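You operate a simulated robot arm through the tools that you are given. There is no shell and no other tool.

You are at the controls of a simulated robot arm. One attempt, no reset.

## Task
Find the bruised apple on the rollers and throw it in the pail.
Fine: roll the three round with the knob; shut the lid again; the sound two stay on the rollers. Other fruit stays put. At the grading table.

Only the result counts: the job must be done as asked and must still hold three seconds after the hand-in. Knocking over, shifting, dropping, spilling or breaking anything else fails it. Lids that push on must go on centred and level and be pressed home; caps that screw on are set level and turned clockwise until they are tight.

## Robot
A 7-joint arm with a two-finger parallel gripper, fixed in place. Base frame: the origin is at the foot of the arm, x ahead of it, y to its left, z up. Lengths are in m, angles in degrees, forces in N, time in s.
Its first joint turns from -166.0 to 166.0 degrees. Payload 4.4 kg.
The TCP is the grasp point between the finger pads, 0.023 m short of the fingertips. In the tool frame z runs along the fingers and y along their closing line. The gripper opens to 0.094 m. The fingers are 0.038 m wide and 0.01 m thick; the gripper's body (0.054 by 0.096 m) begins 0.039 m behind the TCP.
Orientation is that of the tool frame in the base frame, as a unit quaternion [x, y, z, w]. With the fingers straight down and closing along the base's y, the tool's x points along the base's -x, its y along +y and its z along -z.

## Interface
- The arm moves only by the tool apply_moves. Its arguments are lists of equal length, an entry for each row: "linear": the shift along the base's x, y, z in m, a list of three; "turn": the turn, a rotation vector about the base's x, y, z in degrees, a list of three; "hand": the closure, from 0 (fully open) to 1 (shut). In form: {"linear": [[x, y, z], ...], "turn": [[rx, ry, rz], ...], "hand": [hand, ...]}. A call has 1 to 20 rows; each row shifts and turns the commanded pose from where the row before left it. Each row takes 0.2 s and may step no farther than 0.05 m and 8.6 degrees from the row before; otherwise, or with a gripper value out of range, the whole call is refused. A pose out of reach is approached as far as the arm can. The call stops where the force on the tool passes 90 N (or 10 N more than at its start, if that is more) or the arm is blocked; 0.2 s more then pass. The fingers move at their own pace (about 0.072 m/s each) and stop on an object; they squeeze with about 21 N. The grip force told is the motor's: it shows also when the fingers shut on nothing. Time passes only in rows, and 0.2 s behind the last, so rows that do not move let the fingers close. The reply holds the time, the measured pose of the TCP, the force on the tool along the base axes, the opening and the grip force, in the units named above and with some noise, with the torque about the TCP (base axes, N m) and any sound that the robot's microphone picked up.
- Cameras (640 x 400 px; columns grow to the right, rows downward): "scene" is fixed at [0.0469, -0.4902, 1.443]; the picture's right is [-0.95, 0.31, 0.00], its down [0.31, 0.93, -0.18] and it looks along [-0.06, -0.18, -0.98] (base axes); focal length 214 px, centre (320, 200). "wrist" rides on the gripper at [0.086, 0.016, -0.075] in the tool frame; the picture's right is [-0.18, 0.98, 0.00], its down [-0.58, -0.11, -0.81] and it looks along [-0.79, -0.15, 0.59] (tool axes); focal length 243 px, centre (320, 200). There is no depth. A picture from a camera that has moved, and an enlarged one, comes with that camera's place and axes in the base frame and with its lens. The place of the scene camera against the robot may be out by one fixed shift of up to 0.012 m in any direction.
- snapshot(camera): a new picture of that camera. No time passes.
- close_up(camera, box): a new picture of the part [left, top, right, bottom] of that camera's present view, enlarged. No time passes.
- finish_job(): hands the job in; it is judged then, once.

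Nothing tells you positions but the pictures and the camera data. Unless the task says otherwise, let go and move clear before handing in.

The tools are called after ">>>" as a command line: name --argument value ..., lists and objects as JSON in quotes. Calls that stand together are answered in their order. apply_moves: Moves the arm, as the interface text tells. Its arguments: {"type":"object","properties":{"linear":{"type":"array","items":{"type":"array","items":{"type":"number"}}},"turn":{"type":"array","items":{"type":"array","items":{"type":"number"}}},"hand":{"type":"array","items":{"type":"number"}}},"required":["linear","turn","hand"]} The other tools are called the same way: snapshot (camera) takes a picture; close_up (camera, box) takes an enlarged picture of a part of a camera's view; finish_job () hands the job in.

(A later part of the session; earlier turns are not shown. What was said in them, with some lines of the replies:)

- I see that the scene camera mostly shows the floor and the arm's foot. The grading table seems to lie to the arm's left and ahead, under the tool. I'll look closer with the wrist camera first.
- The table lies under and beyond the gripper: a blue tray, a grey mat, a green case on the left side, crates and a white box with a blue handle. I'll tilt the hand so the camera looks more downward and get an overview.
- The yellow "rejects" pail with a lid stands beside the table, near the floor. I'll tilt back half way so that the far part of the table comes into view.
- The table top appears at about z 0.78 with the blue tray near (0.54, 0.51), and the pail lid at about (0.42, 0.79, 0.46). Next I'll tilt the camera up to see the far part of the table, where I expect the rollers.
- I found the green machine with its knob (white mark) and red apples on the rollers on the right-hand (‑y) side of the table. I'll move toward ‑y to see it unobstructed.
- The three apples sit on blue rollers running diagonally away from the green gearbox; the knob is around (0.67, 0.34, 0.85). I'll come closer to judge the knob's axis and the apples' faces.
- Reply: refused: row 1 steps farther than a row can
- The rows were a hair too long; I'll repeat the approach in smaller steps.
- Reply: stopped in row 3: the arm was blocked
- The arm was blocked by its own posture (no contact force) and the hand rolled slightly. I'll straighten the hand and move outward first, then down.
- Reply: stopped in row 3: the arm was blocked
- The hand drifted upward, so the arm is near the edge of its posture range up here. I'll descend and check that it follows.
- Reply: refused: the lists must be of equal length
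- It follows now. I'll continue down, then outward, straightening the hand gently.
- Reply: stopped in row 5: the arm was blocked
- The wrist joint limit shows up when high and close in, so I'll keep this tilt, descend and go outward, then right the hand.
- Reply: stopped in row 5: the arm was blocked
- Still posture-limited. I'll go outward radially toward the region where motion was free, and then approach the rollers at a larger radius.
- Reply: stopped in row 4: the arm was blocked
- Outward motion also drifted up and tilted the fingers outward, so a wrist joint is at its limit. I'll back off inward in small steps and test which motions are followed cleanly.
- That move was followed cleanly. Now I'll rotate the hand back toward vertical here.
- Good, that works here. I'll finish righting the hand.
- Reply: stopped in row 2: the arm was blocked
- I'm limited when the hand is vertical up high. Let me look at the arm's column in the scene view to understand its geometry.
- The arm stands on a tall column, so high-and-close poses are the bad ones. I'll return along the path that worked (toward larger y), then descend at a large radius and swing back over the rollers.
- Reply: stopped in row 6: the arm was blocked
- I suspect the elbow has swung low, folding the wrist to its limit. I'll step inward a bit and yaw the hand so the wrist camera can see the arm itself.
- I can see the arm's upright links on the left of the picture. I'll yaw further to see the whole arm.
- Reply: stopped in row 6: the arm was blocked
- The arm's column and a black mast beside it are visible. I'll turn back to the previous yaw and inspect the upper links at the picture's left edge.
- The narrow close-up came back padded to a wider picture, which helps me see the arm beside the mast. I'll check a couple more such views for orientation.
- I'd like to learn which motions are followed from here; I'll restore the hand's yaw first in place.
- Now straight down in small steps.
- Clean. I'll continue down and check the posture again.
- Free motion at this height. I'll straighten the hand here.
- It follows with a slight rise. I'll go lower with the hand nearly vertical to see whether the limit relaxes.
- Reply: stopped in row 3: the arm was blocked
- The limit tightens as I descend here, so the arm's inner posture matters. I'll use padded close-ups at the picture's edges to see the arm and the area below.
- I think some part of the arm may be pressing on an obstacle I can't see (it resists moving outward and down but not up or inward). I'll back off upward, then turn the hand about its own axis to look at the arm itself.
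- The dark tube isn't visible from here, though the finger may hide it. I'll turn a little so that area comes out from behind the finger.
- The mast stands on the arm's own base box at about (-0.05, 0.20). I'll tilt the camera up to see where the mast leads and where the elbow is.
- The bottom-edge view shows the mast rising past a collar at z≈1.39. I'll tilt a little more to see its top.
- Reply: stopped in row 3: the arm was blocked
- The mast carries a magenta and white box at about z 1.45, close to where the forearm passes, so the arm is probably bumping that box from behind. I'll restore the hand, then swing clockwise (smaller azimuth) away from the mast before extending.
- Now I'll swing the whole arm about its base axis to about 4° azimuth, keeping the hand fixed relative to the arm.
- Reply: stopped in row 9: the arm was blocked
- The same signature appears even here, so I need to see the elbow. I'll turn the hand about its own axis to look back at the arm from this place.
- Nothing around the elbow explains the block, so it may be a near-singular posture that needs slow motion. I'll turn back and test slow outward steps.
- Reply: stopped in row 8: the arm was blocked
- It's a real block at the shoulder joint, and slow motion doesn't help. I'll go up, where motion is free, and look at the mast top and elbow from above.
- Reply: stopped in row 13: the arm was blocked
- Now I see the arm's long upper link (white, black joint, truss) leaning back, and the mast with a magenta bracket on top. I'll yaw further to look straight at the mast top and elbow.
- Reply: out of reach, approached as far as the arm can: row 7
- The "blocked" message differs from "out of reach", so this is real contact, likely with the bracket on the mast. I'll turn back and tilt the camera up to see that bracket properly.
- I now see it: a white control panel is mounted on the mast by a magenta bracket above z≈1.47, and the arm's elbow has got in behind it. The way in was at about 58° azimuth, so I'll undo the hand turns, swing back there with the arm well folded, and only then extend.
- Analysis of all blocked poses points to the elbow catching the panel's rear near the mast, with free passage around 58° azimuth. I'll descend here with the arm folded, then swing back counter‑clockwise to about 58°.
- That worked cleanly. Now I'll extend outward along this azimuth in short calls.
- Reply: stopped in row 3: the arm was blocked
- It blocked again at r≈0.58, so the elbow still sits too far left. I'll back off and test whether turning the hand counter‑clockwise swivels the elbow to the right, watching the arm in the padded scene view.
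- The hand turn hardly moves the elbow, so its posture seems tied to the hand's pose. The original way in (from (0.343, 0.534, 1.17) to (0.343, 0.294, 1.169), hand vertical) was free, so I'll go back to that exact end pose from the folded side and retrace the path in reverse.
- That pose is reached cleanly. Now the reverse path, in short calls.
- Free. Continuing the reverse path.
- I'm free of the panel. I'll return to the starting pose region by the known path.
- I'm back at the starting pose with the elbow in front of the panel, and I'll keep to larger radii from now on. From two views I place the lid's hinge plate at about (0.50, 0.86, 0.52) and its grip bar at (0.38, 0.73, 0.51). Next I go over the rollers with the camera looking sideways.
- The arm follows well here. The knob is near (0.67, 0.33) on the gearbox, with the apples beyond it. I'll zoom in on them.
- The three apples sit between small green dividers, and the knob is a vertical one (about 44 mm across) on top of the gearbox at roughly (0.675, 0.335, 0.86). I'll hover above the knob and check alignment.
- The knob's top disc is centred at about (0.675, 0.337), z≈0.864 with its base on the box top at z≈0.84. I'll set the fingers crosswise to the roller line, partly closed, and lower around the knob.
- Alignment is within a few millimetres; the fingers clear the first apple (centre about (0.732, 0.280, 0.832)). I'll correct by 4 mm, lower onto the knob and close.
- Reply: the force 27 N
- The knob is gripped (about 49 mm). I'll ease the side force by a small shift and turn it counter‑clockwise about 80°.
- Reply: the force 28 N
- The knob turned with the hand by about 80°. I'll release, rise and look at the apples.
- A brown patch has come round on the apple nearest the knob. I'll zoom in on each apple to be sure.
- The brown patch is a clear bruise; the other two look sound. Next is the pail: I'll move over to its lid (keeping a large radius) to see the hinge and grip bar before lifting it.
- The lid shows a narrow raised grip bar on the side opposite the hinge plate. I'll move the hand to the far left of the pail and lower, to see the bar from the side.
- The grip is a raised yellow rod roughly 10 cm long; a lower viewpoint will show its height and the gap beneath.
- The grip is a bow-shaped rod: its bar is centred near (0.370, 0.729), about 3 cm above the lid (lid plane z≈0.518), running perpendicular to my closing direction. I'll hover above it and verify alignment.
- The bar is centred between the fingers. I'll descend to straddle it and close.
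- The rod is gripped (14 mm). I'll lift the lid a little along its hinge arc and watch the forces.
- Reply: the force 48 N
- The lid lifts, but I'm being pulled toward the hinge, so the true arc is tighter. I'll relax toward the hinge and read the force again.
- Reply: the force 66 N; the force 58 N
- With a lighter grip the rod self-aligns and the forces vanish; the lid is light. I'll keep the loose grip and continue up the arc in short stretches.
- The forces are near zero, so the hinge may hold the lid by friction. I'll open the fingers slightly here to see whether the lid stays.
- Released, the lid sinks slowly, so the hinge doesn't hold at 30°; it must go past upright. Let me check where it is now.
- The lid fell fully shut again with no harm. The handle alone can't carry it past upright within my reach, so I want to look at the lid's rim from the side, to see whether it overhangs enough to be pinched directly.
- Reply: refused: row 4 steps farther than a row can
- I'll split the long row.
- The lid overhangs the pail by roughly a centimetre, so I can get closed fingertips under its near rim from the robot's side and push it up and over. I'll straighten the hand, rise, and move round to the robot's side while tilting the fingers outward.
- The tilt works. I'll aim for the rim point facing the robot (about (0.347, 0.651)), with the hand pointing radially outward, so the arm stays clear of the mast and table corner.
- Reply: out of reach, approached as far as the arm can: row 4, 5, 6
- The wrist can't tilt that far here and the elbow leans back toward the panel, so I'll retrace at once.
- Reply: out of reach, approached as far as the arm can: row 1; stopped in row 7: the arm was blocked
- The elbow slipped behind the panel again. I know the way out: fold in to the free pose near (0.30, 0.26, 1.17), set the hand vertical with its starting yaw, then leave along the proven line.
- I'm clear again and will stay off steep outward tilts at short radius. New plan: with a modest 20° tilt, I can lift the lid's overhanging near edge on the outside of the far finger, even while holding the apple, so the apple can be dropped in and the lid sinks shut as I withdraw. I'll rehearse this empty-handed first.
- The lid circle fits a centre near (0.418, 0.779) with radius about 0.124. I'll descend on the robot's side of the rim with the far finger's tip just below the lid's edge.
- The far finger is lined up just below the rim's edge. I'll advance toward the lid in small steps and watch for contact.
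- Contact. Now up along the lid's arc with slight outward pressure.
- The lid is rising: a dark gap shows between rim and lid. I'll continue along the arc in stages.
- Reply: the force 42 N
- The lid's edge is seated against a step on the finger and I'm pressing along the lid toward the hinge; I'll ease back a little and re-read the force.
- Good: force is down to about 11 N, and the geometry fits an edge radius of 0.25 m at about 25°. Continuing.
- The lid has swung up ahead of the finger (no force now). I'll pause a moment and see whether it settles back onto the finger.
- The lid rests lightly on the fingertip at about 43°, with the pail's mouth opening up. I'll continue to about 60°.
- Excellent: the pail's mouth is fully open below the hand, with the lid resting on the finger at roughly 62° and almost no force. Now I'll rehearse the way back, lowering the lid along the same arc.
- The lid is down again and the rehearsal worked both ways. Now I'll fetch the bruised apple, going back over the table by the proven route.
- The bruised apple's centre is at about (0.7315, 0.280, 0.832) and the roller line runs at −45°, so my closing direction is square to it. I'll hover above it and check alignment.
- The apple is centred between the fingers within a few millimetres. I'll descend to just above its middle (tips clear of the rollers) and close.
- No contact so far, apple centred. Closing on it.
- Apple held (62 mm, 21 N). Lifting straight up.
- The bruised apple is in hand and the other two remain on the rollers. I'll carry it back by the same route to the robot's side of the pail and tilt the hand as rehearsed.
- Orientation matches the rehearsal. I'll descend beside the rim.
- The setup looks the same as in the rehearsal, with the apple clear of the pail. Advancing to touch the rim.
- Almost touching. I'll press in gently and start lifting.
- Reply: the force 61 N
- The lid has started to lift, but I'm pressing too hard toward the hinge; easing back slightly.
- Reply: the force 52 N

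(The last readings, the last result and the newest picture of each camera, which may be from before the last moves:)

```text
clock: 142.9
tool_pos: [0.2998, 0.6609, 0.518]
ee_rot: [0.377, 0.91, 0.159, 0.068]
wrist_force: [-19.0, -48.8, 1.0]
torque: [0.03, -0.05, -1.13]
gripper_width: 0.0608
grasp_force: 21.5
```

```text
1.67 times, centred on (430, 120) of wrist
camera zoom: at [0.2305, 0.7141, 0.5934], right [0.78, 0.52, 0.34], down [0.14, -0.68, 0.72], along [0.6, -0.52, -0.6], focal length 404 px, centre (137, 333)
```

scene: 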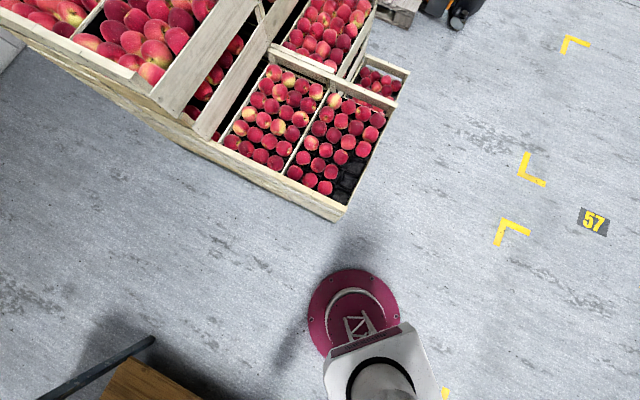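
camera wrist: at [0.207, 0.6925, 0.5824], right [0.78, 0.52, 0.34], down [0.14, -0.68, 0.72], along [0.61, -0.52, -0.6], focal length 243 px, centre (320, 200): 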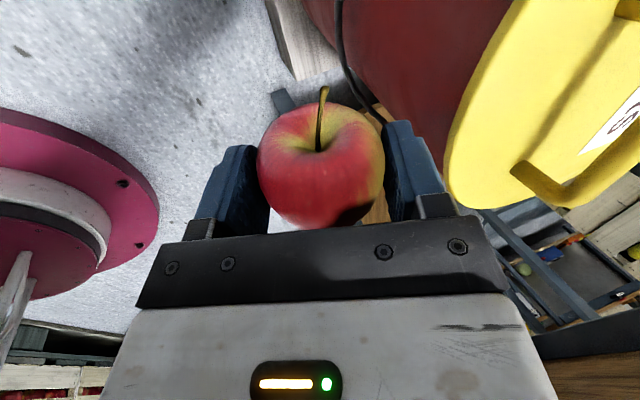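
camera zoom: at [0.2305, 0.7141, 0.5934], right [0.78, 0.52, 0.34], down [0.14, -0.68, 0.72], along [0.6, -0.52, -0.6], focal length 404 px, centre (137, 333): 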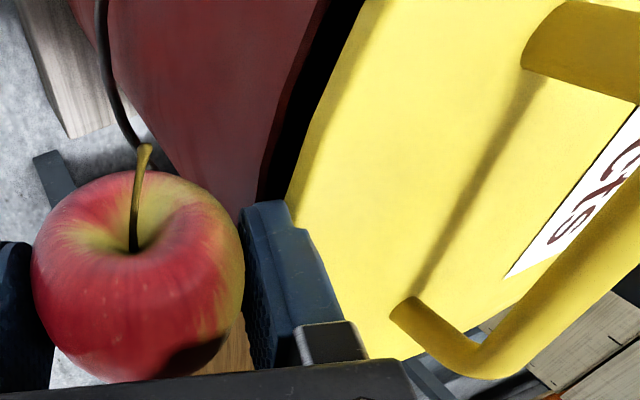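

>>> apply_moves --linear '[[-0.0014, -0.0014, 0.002], [-0.0005, -0.0005, 0.006], [0, 0, 0]]' --turn '[[0, 0, 0], [0, 0, 0], [0, 0, 0]]' --hand '[0.6, 0.6, 0.6]'

>>> close_up --camera "wrist" --box '[300, 0, 560, 240]'

```text
clock: 143.7
tool_pos: [0.2967, 0.6611, 0.5267]
ee_rot: [0.376, 0.91, 0.161, 0.067]
wrist_force: [-0.8, -0.1, -1.2]
torque: [0.02, 0.01, 0.02]
gripper_width: 0.0618
grasp_force: 20.4
```

```text
1.67 times, centred on (430, 120) of wrist
camera zoom: at [0.228, 0.7138, 0.6026], right [0.78, 0.52, 0.34], down [0.14, -0.68, 0.72], along [0.61, -0.51, -0.61], focal length 404 px, centre (137, 333)
```

zoom: 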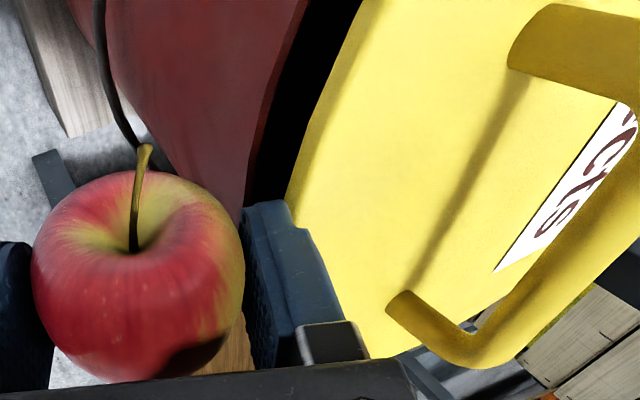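

Now the lid rests lightly on the finger with no excess force. Continuing up the arc.

>>> apply_moves --linear '[[0.0016, 0.0015, 0.0172], [0.0017, 0.0017, 0.0132], [0.0022, 0.0022, 0.0131], [0, 0, 0]]' --turn '[[0, 0, 0], [0, 0, 0], [0, 0, 0], [0, 0, 0]]' --hand '[0.6, 0.6, 0.6, 0.6]'

>>> close_up --camera "wrist" --box '[300, 0, 560, 240]'

```text
clock: 144.7
tool_pos: [0.3023, 0.6632, 0.5699]
ee_rot: [0.378, 0.909, 0.161, 0.068]
wrist_force: [-2.5, 0.0, -1.7]
torque: [-0.04, 0.05, 0.09]
gripper_width: 0.0614
grasp_force: 20.7
```

```text
1.67 times, centred on (430, 120) of wrist
camera zoom: at [0.2336, 0.7169, 0.6455], right [0.78, 0.52, 0.34], down [0.14, -0.68, 0.72], along [0.61, -0.52, -0.6], focal length 404 px, centre (137, 333)
```

zoom: 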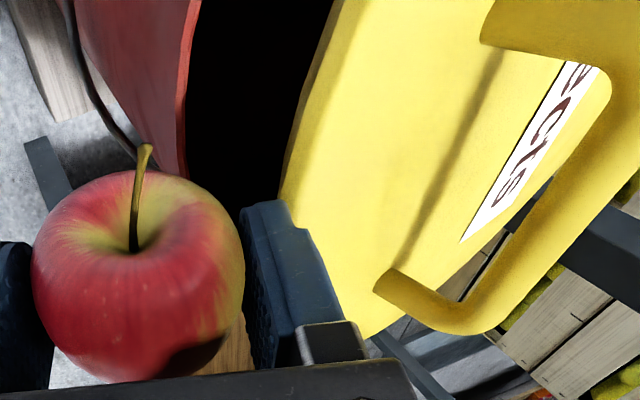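

Smooth. Next stretch.

>>> apply_moves --linear '[[0.0027, 0.0027, 0.0128], [0.0038, 0.0037, 0.0147], [0.0051, 0.005, 0.0164], [0, 0, 0]]' --turn '[[0, 0, 0], [0, 0, 0], [0, 0, 0], [0, 0, 0]]' --hand '[0.6, 0.6, 0.6, 0.6]'

>>> close_up --camera "wrist" --box '[300, 0, 560, 240]'

```text
clock: 145.7
tool_pos: [0.3139, 0.6741, 0.6148]
ee_rot: [0.377, 0.91, 0.16, 0.067]
wrist_force: [-22.2, -20.9, 12.4]
torque: [0.27, -0.34, -0.09]
gripper_width: 0.0612
grasp_force: 21.0
```

```text
1.67 times, centred on (430, 120) of wrist
camera zoom: at [0.245, 0.7282, 0.6896], right [0.78, 0.52, 0.34], down [0.14, -0.68, 0.72], along [0.61, -0.52, -0.6], focal length 404 px, centre (137, 333)
```

zoom: 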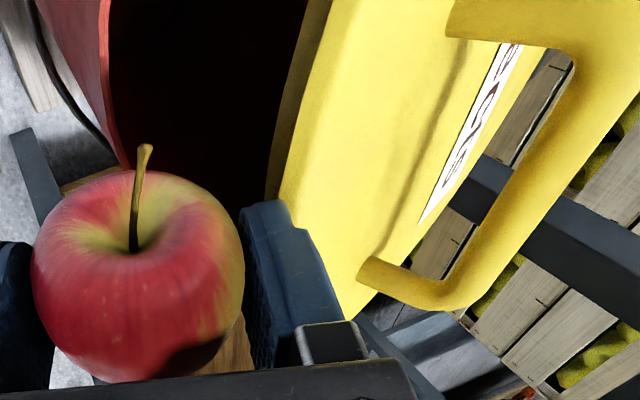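

A little radial pressure again; easing by about 1.5 mm and continuing the arc.

>>> apply_moves --linear '[[-0.0013, -0.0013, 0.0008], [0.0083, 0.0082, 0.0217], [0.0106, 0.0105, 0.0222], [0.0123, 0.0121, 0.0205], [0, 0, 0]]' --turn '[[0, 0, 0], [0, 0, 0], [0, 0, 0], [0, 0, 0], [0, 0, 0]]' --hand '[0.6, 0.6, 0.6, 0.6, 0.6]'

>>> snapshot --camera "wrist"

```text
clock: 146.9
tool_pos: [0.3475, 0.7034, 0.6792]
ee_rot: [0.378, 0.909, 0.161, 0.068]
wrist_force: [0.2, -1.4, -1.6]
torque: [-0.02, 0.01, -0.03]
gripper_width: 0.0615
grasp_force: 20.9
```

```text
taken
camera wrist: at [0.2767, 0.757, 0.7549], right [0.78, 0.52, 0.34], down [0.14, -0.68, 0.72], along [0.61, -0.52, -0.6], focal length 243 px, centre (320, 200)
```

wrist: 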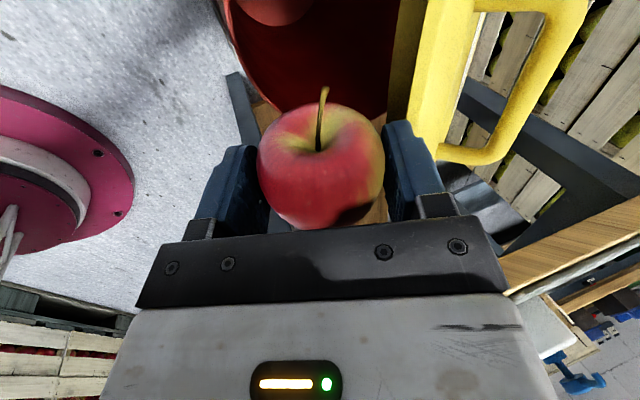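

The lid rides up nicely. On to about 60°.

>>> apply_moves --linear '[[0.0137, 0.0135, 0.0186], [0.0151, 0.0149, 0.0165], [0.0162, 0.0159, 0.0142], [0.006, 0.006, 0.004], [0, 0, 0]]' --turn '[[0, 0, 0], [0, 0, 0], [0, 0, 0], [0, 0, 0], [0, 0, 0]]' --hand '[0.6, 0.6, 0.6, 0.6, 0.6]'

>>> snapshot --camera "wrist"

>>> close_up --camera "wrist" --box '[0, 0, 640, 10]'

```text
clock: 148.1
tool_pos: [0.396, 0.7547, 0.7331]
ee_rot: [0.378, 0.909, 0.161, 0.068]
wrist_force: [0.4, 0.1, -0.9]
torque: [0.0, 0.05, 0.02]
gripper_width: 0.0613
grasp_force: 20.9
```

```text
taken
camera wrist: at [0.3274, 0.8093, 0.8097], right [0.78, 0.52, 0.34], down [0.14, -0.68, 0.72], along [0.61, -0.52, -0.6], focal length 243 px, centre (320, 200)
```

wrist: 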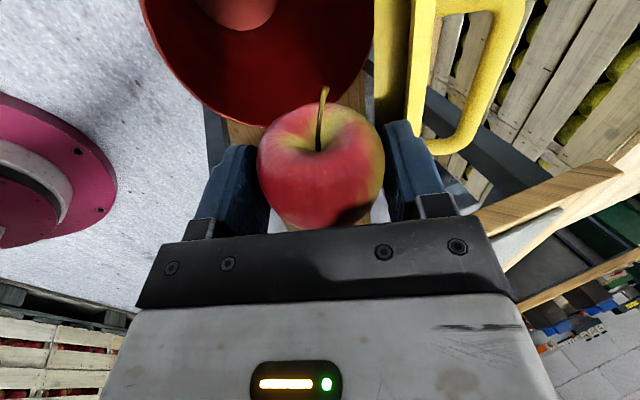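

```text
1.00 times, centred on (320, 5) of wrist (not enlarged: the box is as wide or as high as the picture)
camera zoom: at [0.3274, 0.8093, 0.8097], right [0.78, 0.52, 0.34], down [0.14, -0.68, 0.72], along [0.61, -0.52, -0.6], focal length 243 px, centre (320, 395)
```

zoom: 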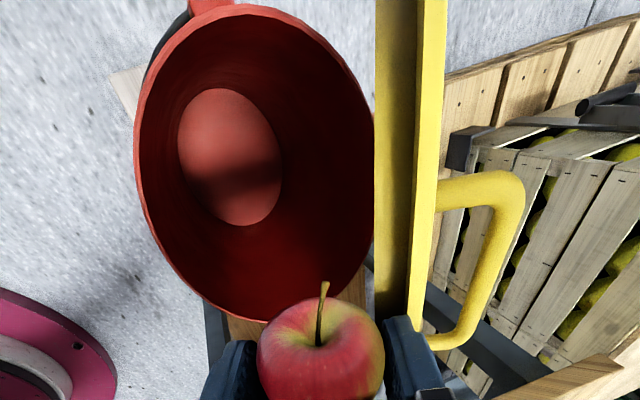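

The apple hangs over the open mouth, about 3 cm short of its centre, and the lid leans on the finger. Releasing the apple into the pail.

>>> apply_moves --linear '[[0, 0, 0], [0, 0, 0], [0, 0, 0], [0, 0, 0]]' --turn '[[0, 0, 0], [0, 0, 0], [0, 0, 0], [0, 0, 0]]' --hand '[0.15, 0.15, 0.15, 0.15]'

>>> snapshot --camera "wrist"

>>> close_up --camera "wrist" --box '[0, 0, 640, 10]'

```text
clock: 149.1
tool_pos: [0.3962, 0.7558, 0.7348]
ee_rot: [0.377, 0.91, 0.16, 0.068]
wrist_force: [-1.0, -0.7, 0.2]
torque: [0.01, -0.01, 0.0]
gripper_width: 0.0797
grasp_force: 0.0
```

```text
taken
camera wrist: at [0.3273, 0.8093, 0.8099], right [0.78, 0.52, 0.34], down [0.14, -0.68, 0.72], along [0.61, -0.52, -0.6], focal length 243 px, centre (320, 200)
```

wrist: 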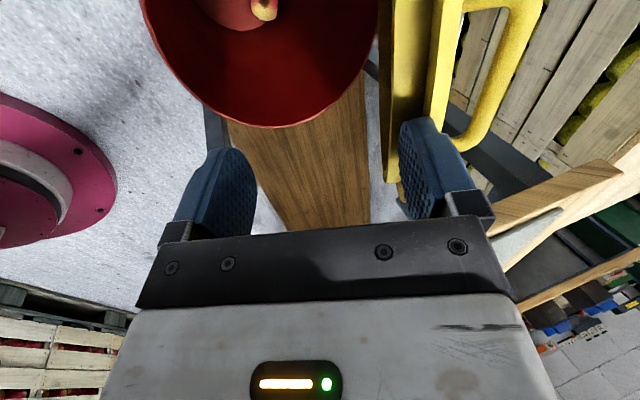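

```text
1.00 times, centred on (320, 5) of wrist (not enlarged: the box is as wide or as high as the picture)
camera zoom: at [0.3273, 0.8093, 0.8099], right [0.78, 0.52, 0.34], down [0.14, -0.68, 0.72], along [0.61, -0.52, -0.6], focal length 243 px, centre (320, 395)
```

zoom: 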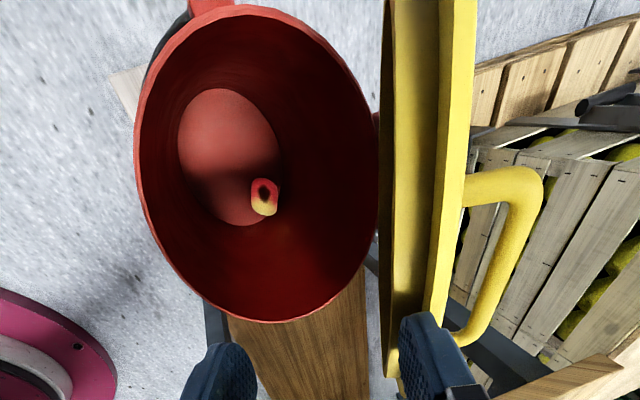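

The apple lies at the bottom of the pail. I'll bring the fingers back to the carrying width and lower the lid along the same arc.

>>> apply_moves --linear '[[0, 0, 0], [0, 0, 0], [-0.006, -0.006, -0.004], [-0.0162, -0.0159, -0.0142], [-0.0151, -0.0149, -0.0165], [-0.0137, -0.0135, -0.0186], [-0.0123, -0.0121, -0.0205], [-0.0106, -0.0105, -0.0222], [-0.0083, -0.0082, -0.0217], [0, 0, 0]]' --turn '[[0, 0, 0], [0, 0, 0], [0, 0, 0], [0, 0, 0], [0, 0, 0], [0, 0, 0], [0, 0, 0], [0, 0, 0], [0, 0, 0], [0, 0, 0]]' --hand '[0.33, 0.33, 0.33, 0.33, 0.33, 0.33, 0.33, 0.33, 0.33, 0.33]'

>>> snapshot --camera "wrist"

```text
clock: 151.3
tool_pos: [0.3146, 0.6746, 0.6139]
ee_rot: [0.378, 0.909, 0.162, 0.068]
wrist_force: [-0.9, -3.4, 0.0]
torque: [0.03, 0.0, -0.07]
gripper_width: 0.0623
grasp_force: 0.0
```

```text
taken
camera wrist: at [0.2449, 0.7292, 0.6892], right [0.78, 0.52, 0.34], down [0.14, -0.68, 0.72], along [0.61, -0.52, -0.6], focal length 243 px, centre (320, 200)
```

wrist: 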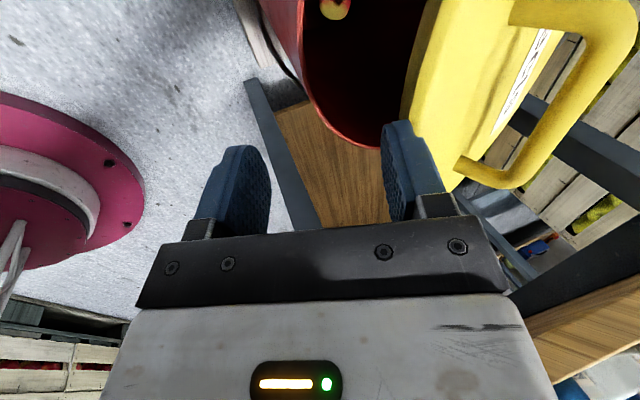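

The lid follows the finger down, and the apple is still visible inside. Lowering the rest of the way, then backing out from under the rim.

>>> apply_moves --linear '[[-0.0058, -0.0057, -0.0245], [-0.0058, -0.0057, -0.0245], [-0.0045, -0.0045, -0.0255], [-0.0025, -0.0025, -0.014], [-0.003, -0.003, -0.01], [-0.014, -0.014, 0], [-0.014, -0.014, 0], [0, 0, 0.03], [0, 0, 0]]' --turn '[[0, 0, 0], [0, 0, 0], [0, 0, 0], [0, 0, 0], [0, 0, 0], [0, 0, 0], [0, 0, 0], [0, 0, 0], [0, 0, 0]]' --hand '[0.33, 0.33, 0.33, 0.33, 0.33, 0.33, 0.33, 0.33, 0.33]'

>>> snapshot --camera "wrist"

>>> close_up --camera "wrist" --box '[340, 0, 600, 220]'

```text
clock: 153.3
tool_pos: [0.2636, 0.6227, 0.5453]
ee_rot: [0.378, 0.91, 0.16, 0.067]
wrist_force: [0.4, -0.5, -0.2]
torque: [-0.02, 0.0, 0.01]
gripper_width: 0.0627
grasp_force: 0.1
```

```text
taken
camera wrist: at [0.195, 0.6766, 0.6212], right [0.78, 0.52, 0.34], down [0.14, -0.68, 0.72], along [0.61, -0.52, -0.6], focal length 243 px, centre (320, 200)
```

wrist: 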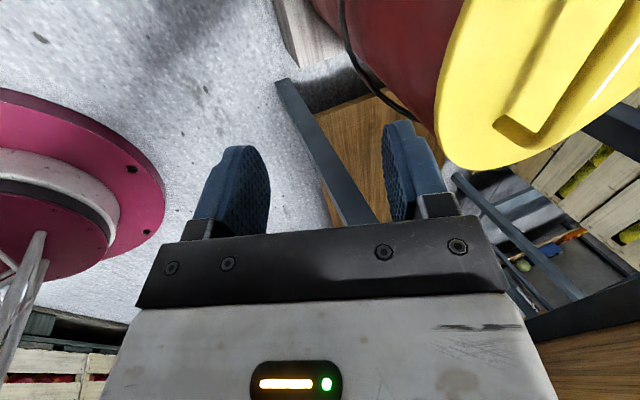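

```text
1.82 times, centred on (470, 110) of wrist
camera zoom: at [0.195, 0.6766, 0.6212], right [0.78, 0.52, 0.34], down [0.14, -0.68, 0.72], along [0.61, -0.52, -0.6], focal length 441 px, centre (47, 364)
```

zoom: 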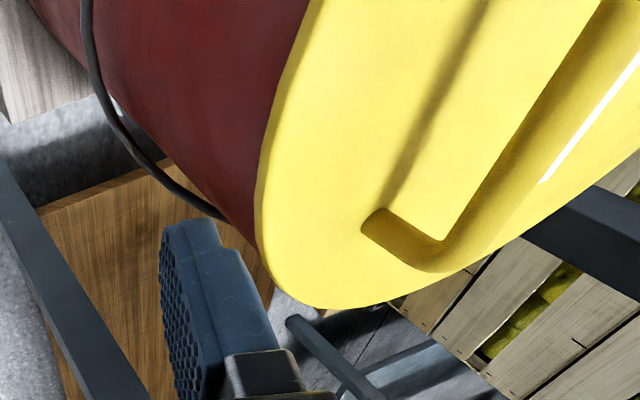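

The lid looks shut. I'll rise to the same viewpoint as before the first lift, to compare the lid's position.

>>> apply_moves --linear '[[0, 0, 0.0431], [0, 0, 0.0431], [0.006, 0.0082, 0.0431], [0.006, 0.0082, 0.0431], [0.006, 0.0082, 0.0431], [0.006, 0.0083, 0.0431], [0, 0, 0]]' --turn '[[0, 0, 0], [0, 0, 0], [0, 0, 0], [0, 0, 0], [0, 0, 0], [0, 0, 0], [0, 0, 0]]' --hand '[0.33, 0.33, 0.33, 0.33, 0.33, 0.33, 0.33]'

>>> close_up --camera "wrist" --box '[0, 0, 640, 10]'

```text
clock: 154.9
tool_pos: [0.2887, 0.656, 0.8056]
ee_rot: [0.378, 0.909, 0.161, 0.068]
wrist_force: [-0.1, 0.4, 1.0]
torque: [0.03, -0.01, -0.02]
gripper_width: 0.063
grasp_force: 0.0
```

```text
1.00 times, centred on (320, 5) of wrist (not enlarged: the box is as wide or as high as the picture)
camera zoom: at [0.2196, 0.7098, 0.8814], right [0.78, 0.52, 0.34], down [0.14, -0.68, 0.72], along [0.61, -0.52, -0.6], focal length 243 px, centre (320, 395)
```

zoom: 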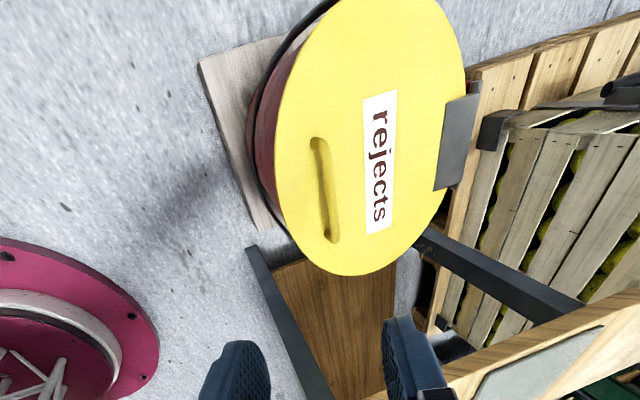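

The lid sits as it did originally. To be sure it is home, I'll press very lightly on its middle with closed fingers.

>>> apply_moves --linear '[[0.0303, 0.0288, -0.02], [0.0303, 0.0288, -0.02], [0.0303, 0.0288, -0.02], [0.0303, 0.0288, -0.02], [0, 0, -0.045], [0, 0, -0.045], [0, 0, -0.045], [0, 0, -0.02], [0, 0, 0]]' --turn '[[-4.7, 4.75, 0], [-4.7, 4.75, 0], [-4.7, 4.75, 0], [0, 0, 0], [0, 0, 0], [0, 0, 0], [0, 0, 0], [0, 0, 0], [0, 0, 0]]' --hand '[0.8, 1, 1, 1, 1, 1, 1, 1, 1]'

>>> snapshot --camera "wrist"

```text
clock: 156.9
tool_pos: [0.4071, 0.7712, 0.5703]
ee_rot: [0.384, 0.923, 0.0, 0.0]
wrist_force: [-0.7, 0.2, 0.6]
torque: [0.01, 0.01, 0.03]
gripper_width: 0.0001
grasp_force: 21.1
```

```text
taken
camera wrist: at [0.3573, 0.844, 0.6451], right [0.83, 0.56, 0.0], down [0.33, -0.49, 0.81], along [0.46, -0.67, -0.59], focal length 243 px, centre (320, 200)
```

wrist: 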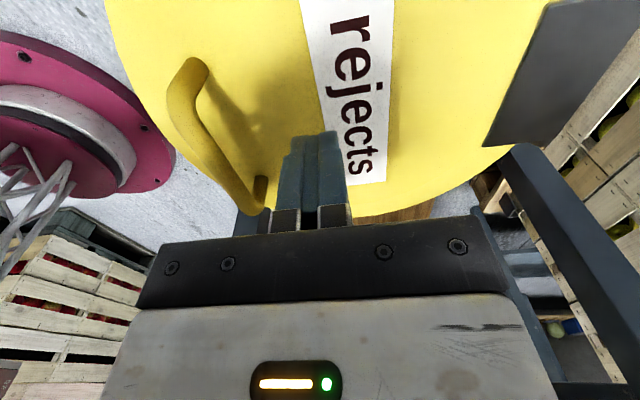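

>>> apply_moves --linear '[[0, 0, -0.012], [0, 0, -0.01], [0, 0, -0.004], [0, 0, 0]]' --turn '[[0, 0, 0], [0, 0, 0], [0, 0, 0], [0, 0, 0]]' --hand '[1, 1, 1, 1]'

```text
clock: 157.9
tool_pos: [0.4058, 0.772, 0.5448]
ee_rot: [0.383, 0.924, 0.001, 0.0]
wrist_force: [0.1, 0.2, 0.1]
torque: [-0.02, 0.02, -0.01]
gripper_width: 0.0
grasp_force: 21.0
```

>>> apply_moves --linear '[[0, 0, -0.003], [0, 0, -0.002], [0, 0, 0]]' --turn '[[0, 0, 0], [0, 0, 0], [0, 0, 0]]' --hand '[1, 1, 1]'

```text
clock: 158.7
tool_pos: [0.4078, 0.7732, 0.5382]
ee_rot: [0.384, 0.923, 0.0, 0.001]
wrist_force: [0.6, 0.0, 0.1]
torque: [-0.03, 0.01, 0.01]
gripper_width: 0.0
grasp_force: 20.4
```

>>> apply_moves --linear '[[0, 0, -0.002], [0, 0, -0.002], [0, 0, 0]]' --turn '[[0, 0, 0], [0, 0, 0], [0, 0, 0]]' --hand '[1, 1, 1]'

>>> close_up --camera "wrist" --box '[220, 60, 440, 240]'

```text
clock: 159.5
tool_pos: [0.4072, 0.7718, 0.5363]
ee_rot: [0.384, 0.923, 0.001, 0.0]
wrist_force: [-6.0, -10.4, 31.5]
torque: [-0.33, 0.07, -0.02]
gripper_width: 0.0002
grasp_force: 21.3
```

```text
2.22 times, centred on (330, 150) of wrist
camera zoom: at [0.3574, 0.8452, 0.6112], right [0.83, 0.56, 0.0], down [0.33, -0.49, 0.81], along [0.46, -0.66, -0.59], focal length 539 px, centre (298, 311)
```

zoom: 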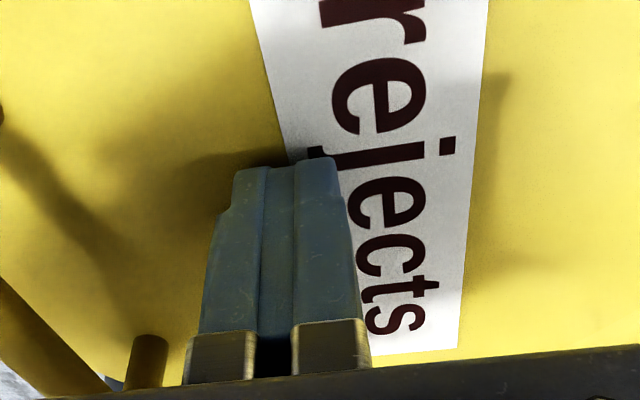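

Firm contact at about 31 N with no give: the lid is home. I'll lift off, move clear, and check the rollers one last time.

>>> apply_moves --linear '[[0, 0, 0.02], [0, 0, 0.045], [0, 0, 0.045], [0, 0, 0.045], [0, 0, 0.045], [0, 0, 0.045], [0, -0.03, 0.035], [0, -0.03, 0.035], [0, -0.03, 0.03], [0, 0, 0]]' --turn '[[0, 0, 0], [0, 0, 0], [0, 0, 0], [0, 0, 0], [0, 0, 0], [0, 0, 0], [0, 0, 0], [0, 0, 0], [0, 0, 0], [0, 0, 0]]' --hand '[1, 0.8, 0.5, 0.2, 0, 0, 0, 0, 0, 0]'

>>> close_up --camera "wrist" --box '[0, 0, 640, 10]'

>>> apply_moves --linear '[[0.0252, -0.0292, 0.013], [0.0252, -0.0292, 0.013], [0.0252, -0.0292, 0.013], [0.0252, -0.0292, 0.013], [0.0252, -0.0292, 0.013], [0.0252, -0.0292, 0.013], [0.0252, -0.0292, 0.013], [0, 0, 0]]' --turn '[[0, 0, 0], [0, 0, 0], [0, 0, 0], [0, 0, 0], [0, 0, 0], [0, 0, 0], [0, 0, 0], [0, 0, 0]]' --hand '[0, 0, 0, 0, 0, 0, 0, 0]'

>>> snapshot --camera "wrist"

>>> close_up --camera "wrist" --box '[240, 40, 480, 240]'

```text
clock: 161.7
tool_pos: [0.4098, 0.6821, 0.8794]
ee_rot: [0.383, 0.924, 0.0, 0.001]
wrist_force: [-0.6, -0.1, -0.8]
torque: [0.04, -0.01, 0.0]
gripper_width: 0.094
grasp_force: 0.0
```

```text
1.00 times, centred on (320, 5) of wrist (not enlarged: the box is as wide or as high as the picture)
camera zoom: at [0.3597, 0.7554, 0.9544], right [0.83, 0.56, 0.0], down [0.33, -0.49, 0.81], along [0.46, -0.67, -0.59], focal length 243 px, centre (320, 395)
```

zoom: 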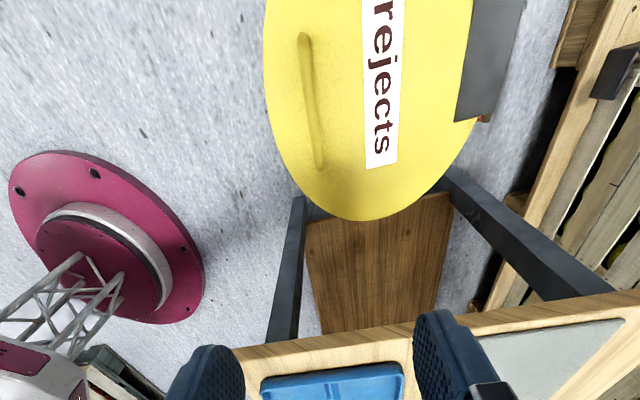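

```text
clock: 163.5
tool_pos: [0.5885, 0.4816, 0.9709]
ee_rot: [0.383, 0.924, 0.0, -0.001]
wrist_force: [-0.6, 0.0, -0.4]
torque: [0.02, -0.03, -0.02]
gripper_width: 0.0938
grasp_force: 0.1
```

```text
taken
camera wrist: at [0.5377, 0.5528, 1.0463], right [0.83, 0.56, 0.0], down [0.33, -0.49, 0.81], along [0.46, -0.67, -0.59], focal length 243 px, centre (320, 200)
```

wrist: 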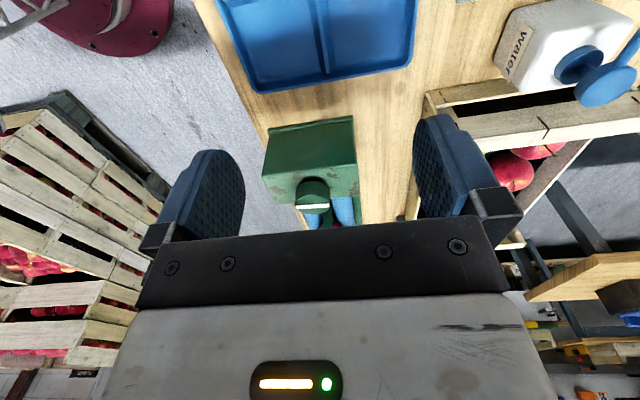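

```text
2.00 times, centred on (360, 140) of wrist
camera zoom: at [0.5377, 0.5528, 1.0463], right [0.83, 0.56, 0.0], down [0.33, -0.49, 0.81], along [0.46, -0.67, -0.59], focal length 485 px, centre (240, 320)
```

zoom: 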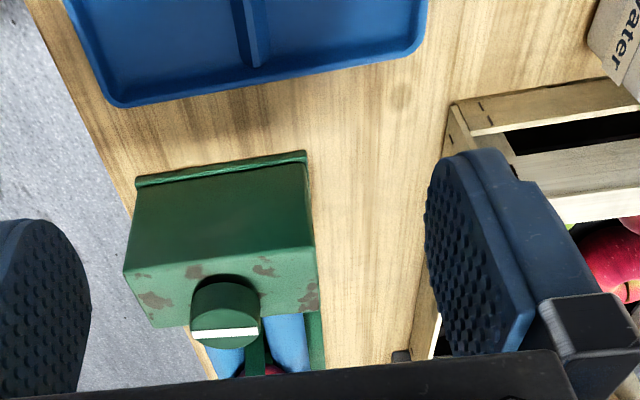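

I'll move a bit further to see the two remaining apples.

>>> apply_moves --linear '[[0.02, -0.033, 0.025], [0.02, -0.033, 0.025], [0.02, -0.033, 0.02], [0, 0, 0]]' --turn '[[0, 0, 0], [0, 0, 0], [0, 0, 0], [0, 0, 0]]' --hand '[0, 0, 0, 0]'

>>> snapshot --camera "wrist"

>>> close_up --camera "wrist" --box '[250, 60, 430, 230]'

```text
clock: 164.5
tool_pos: [0.6453, 0.3775, 1.0387]
ee_rot: [0.383, 0.924, -0.001, 0.0]
wrist_force: [0.0, 0.3, -0.7]
torque: [0.01, -0.01, -0.05]
gripper_width: 0.0939
grasp_force: 0.0
```

```text
taken
camera wrist: at [0.5949, 0.4496, 1.1131], right [0.83, 0.56, 0.0], down [0.33, -0.49, 0.81], along [0.46, -0.67, -0.59], focal length 243 px, centre (320, 200)
```

wrist: 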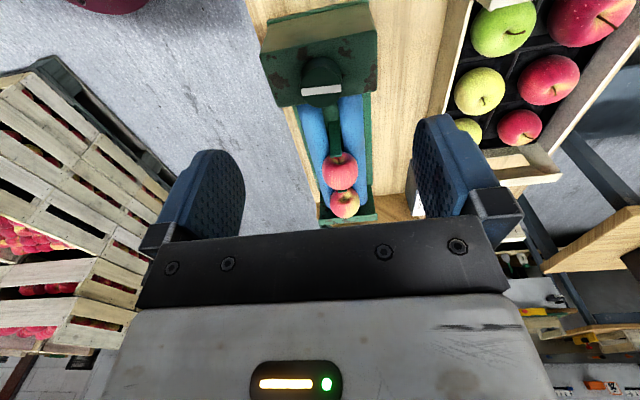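

```text
2.35 times, centred on (340, 145) of wrist
camera zoom: at [0.5949, 0.4496, 1.1131], right [0.83, 0.56, 0.0], down [0.33, -0.49, 0.81], along [0.46, -0.67, -0.59], focal length 571 px, centre (273, 329)
```

zoom: 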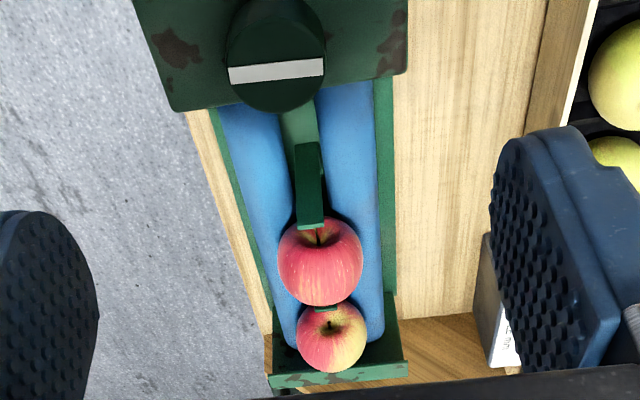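

The two sound apples sit undisturbed on the rollers, the bruised one is in the pail, the lid is shut and pressed home, and the hand is empty and clear. Handing in.

>>> finish_job

```text
The job is handed in.
```

The bruised apple is in the pail, the lid is shut, and the job is handed in. I don't have the grading result.

- **Bruised apple:** I turned the knob about 80°, which brought a brown patch round on the apple nearest the gearbox. I did not see a bruise on either of the other two from above, but they were not rolled through a full turn.
- **Pail:** The lid fell shut whenever I let go, so I lifted its near edge on the outside of a finger while holding the apple. I dropped the apple in, saw it at the bottom of the pail, and lowered the lid back down.
- **Lid check:** I pressed on the closed lid at about 31 N and it did not give, so it is fully down.
- **Everything else:** The last pictures show the two sound apples still on the rollers. The fruit crate looked the same in the last pictures as before.

Two things happened along the way:

- **Bumps against the mast:** The arm bumped repeatedly against what I took to be the control panel on its own mast, because of how the elbow sits there. I backed out each time, but those contacts did happen.
- **Lid dropped once:** While testing the hinge I let the lid fall shut from about 30°. I saw no damage from it.
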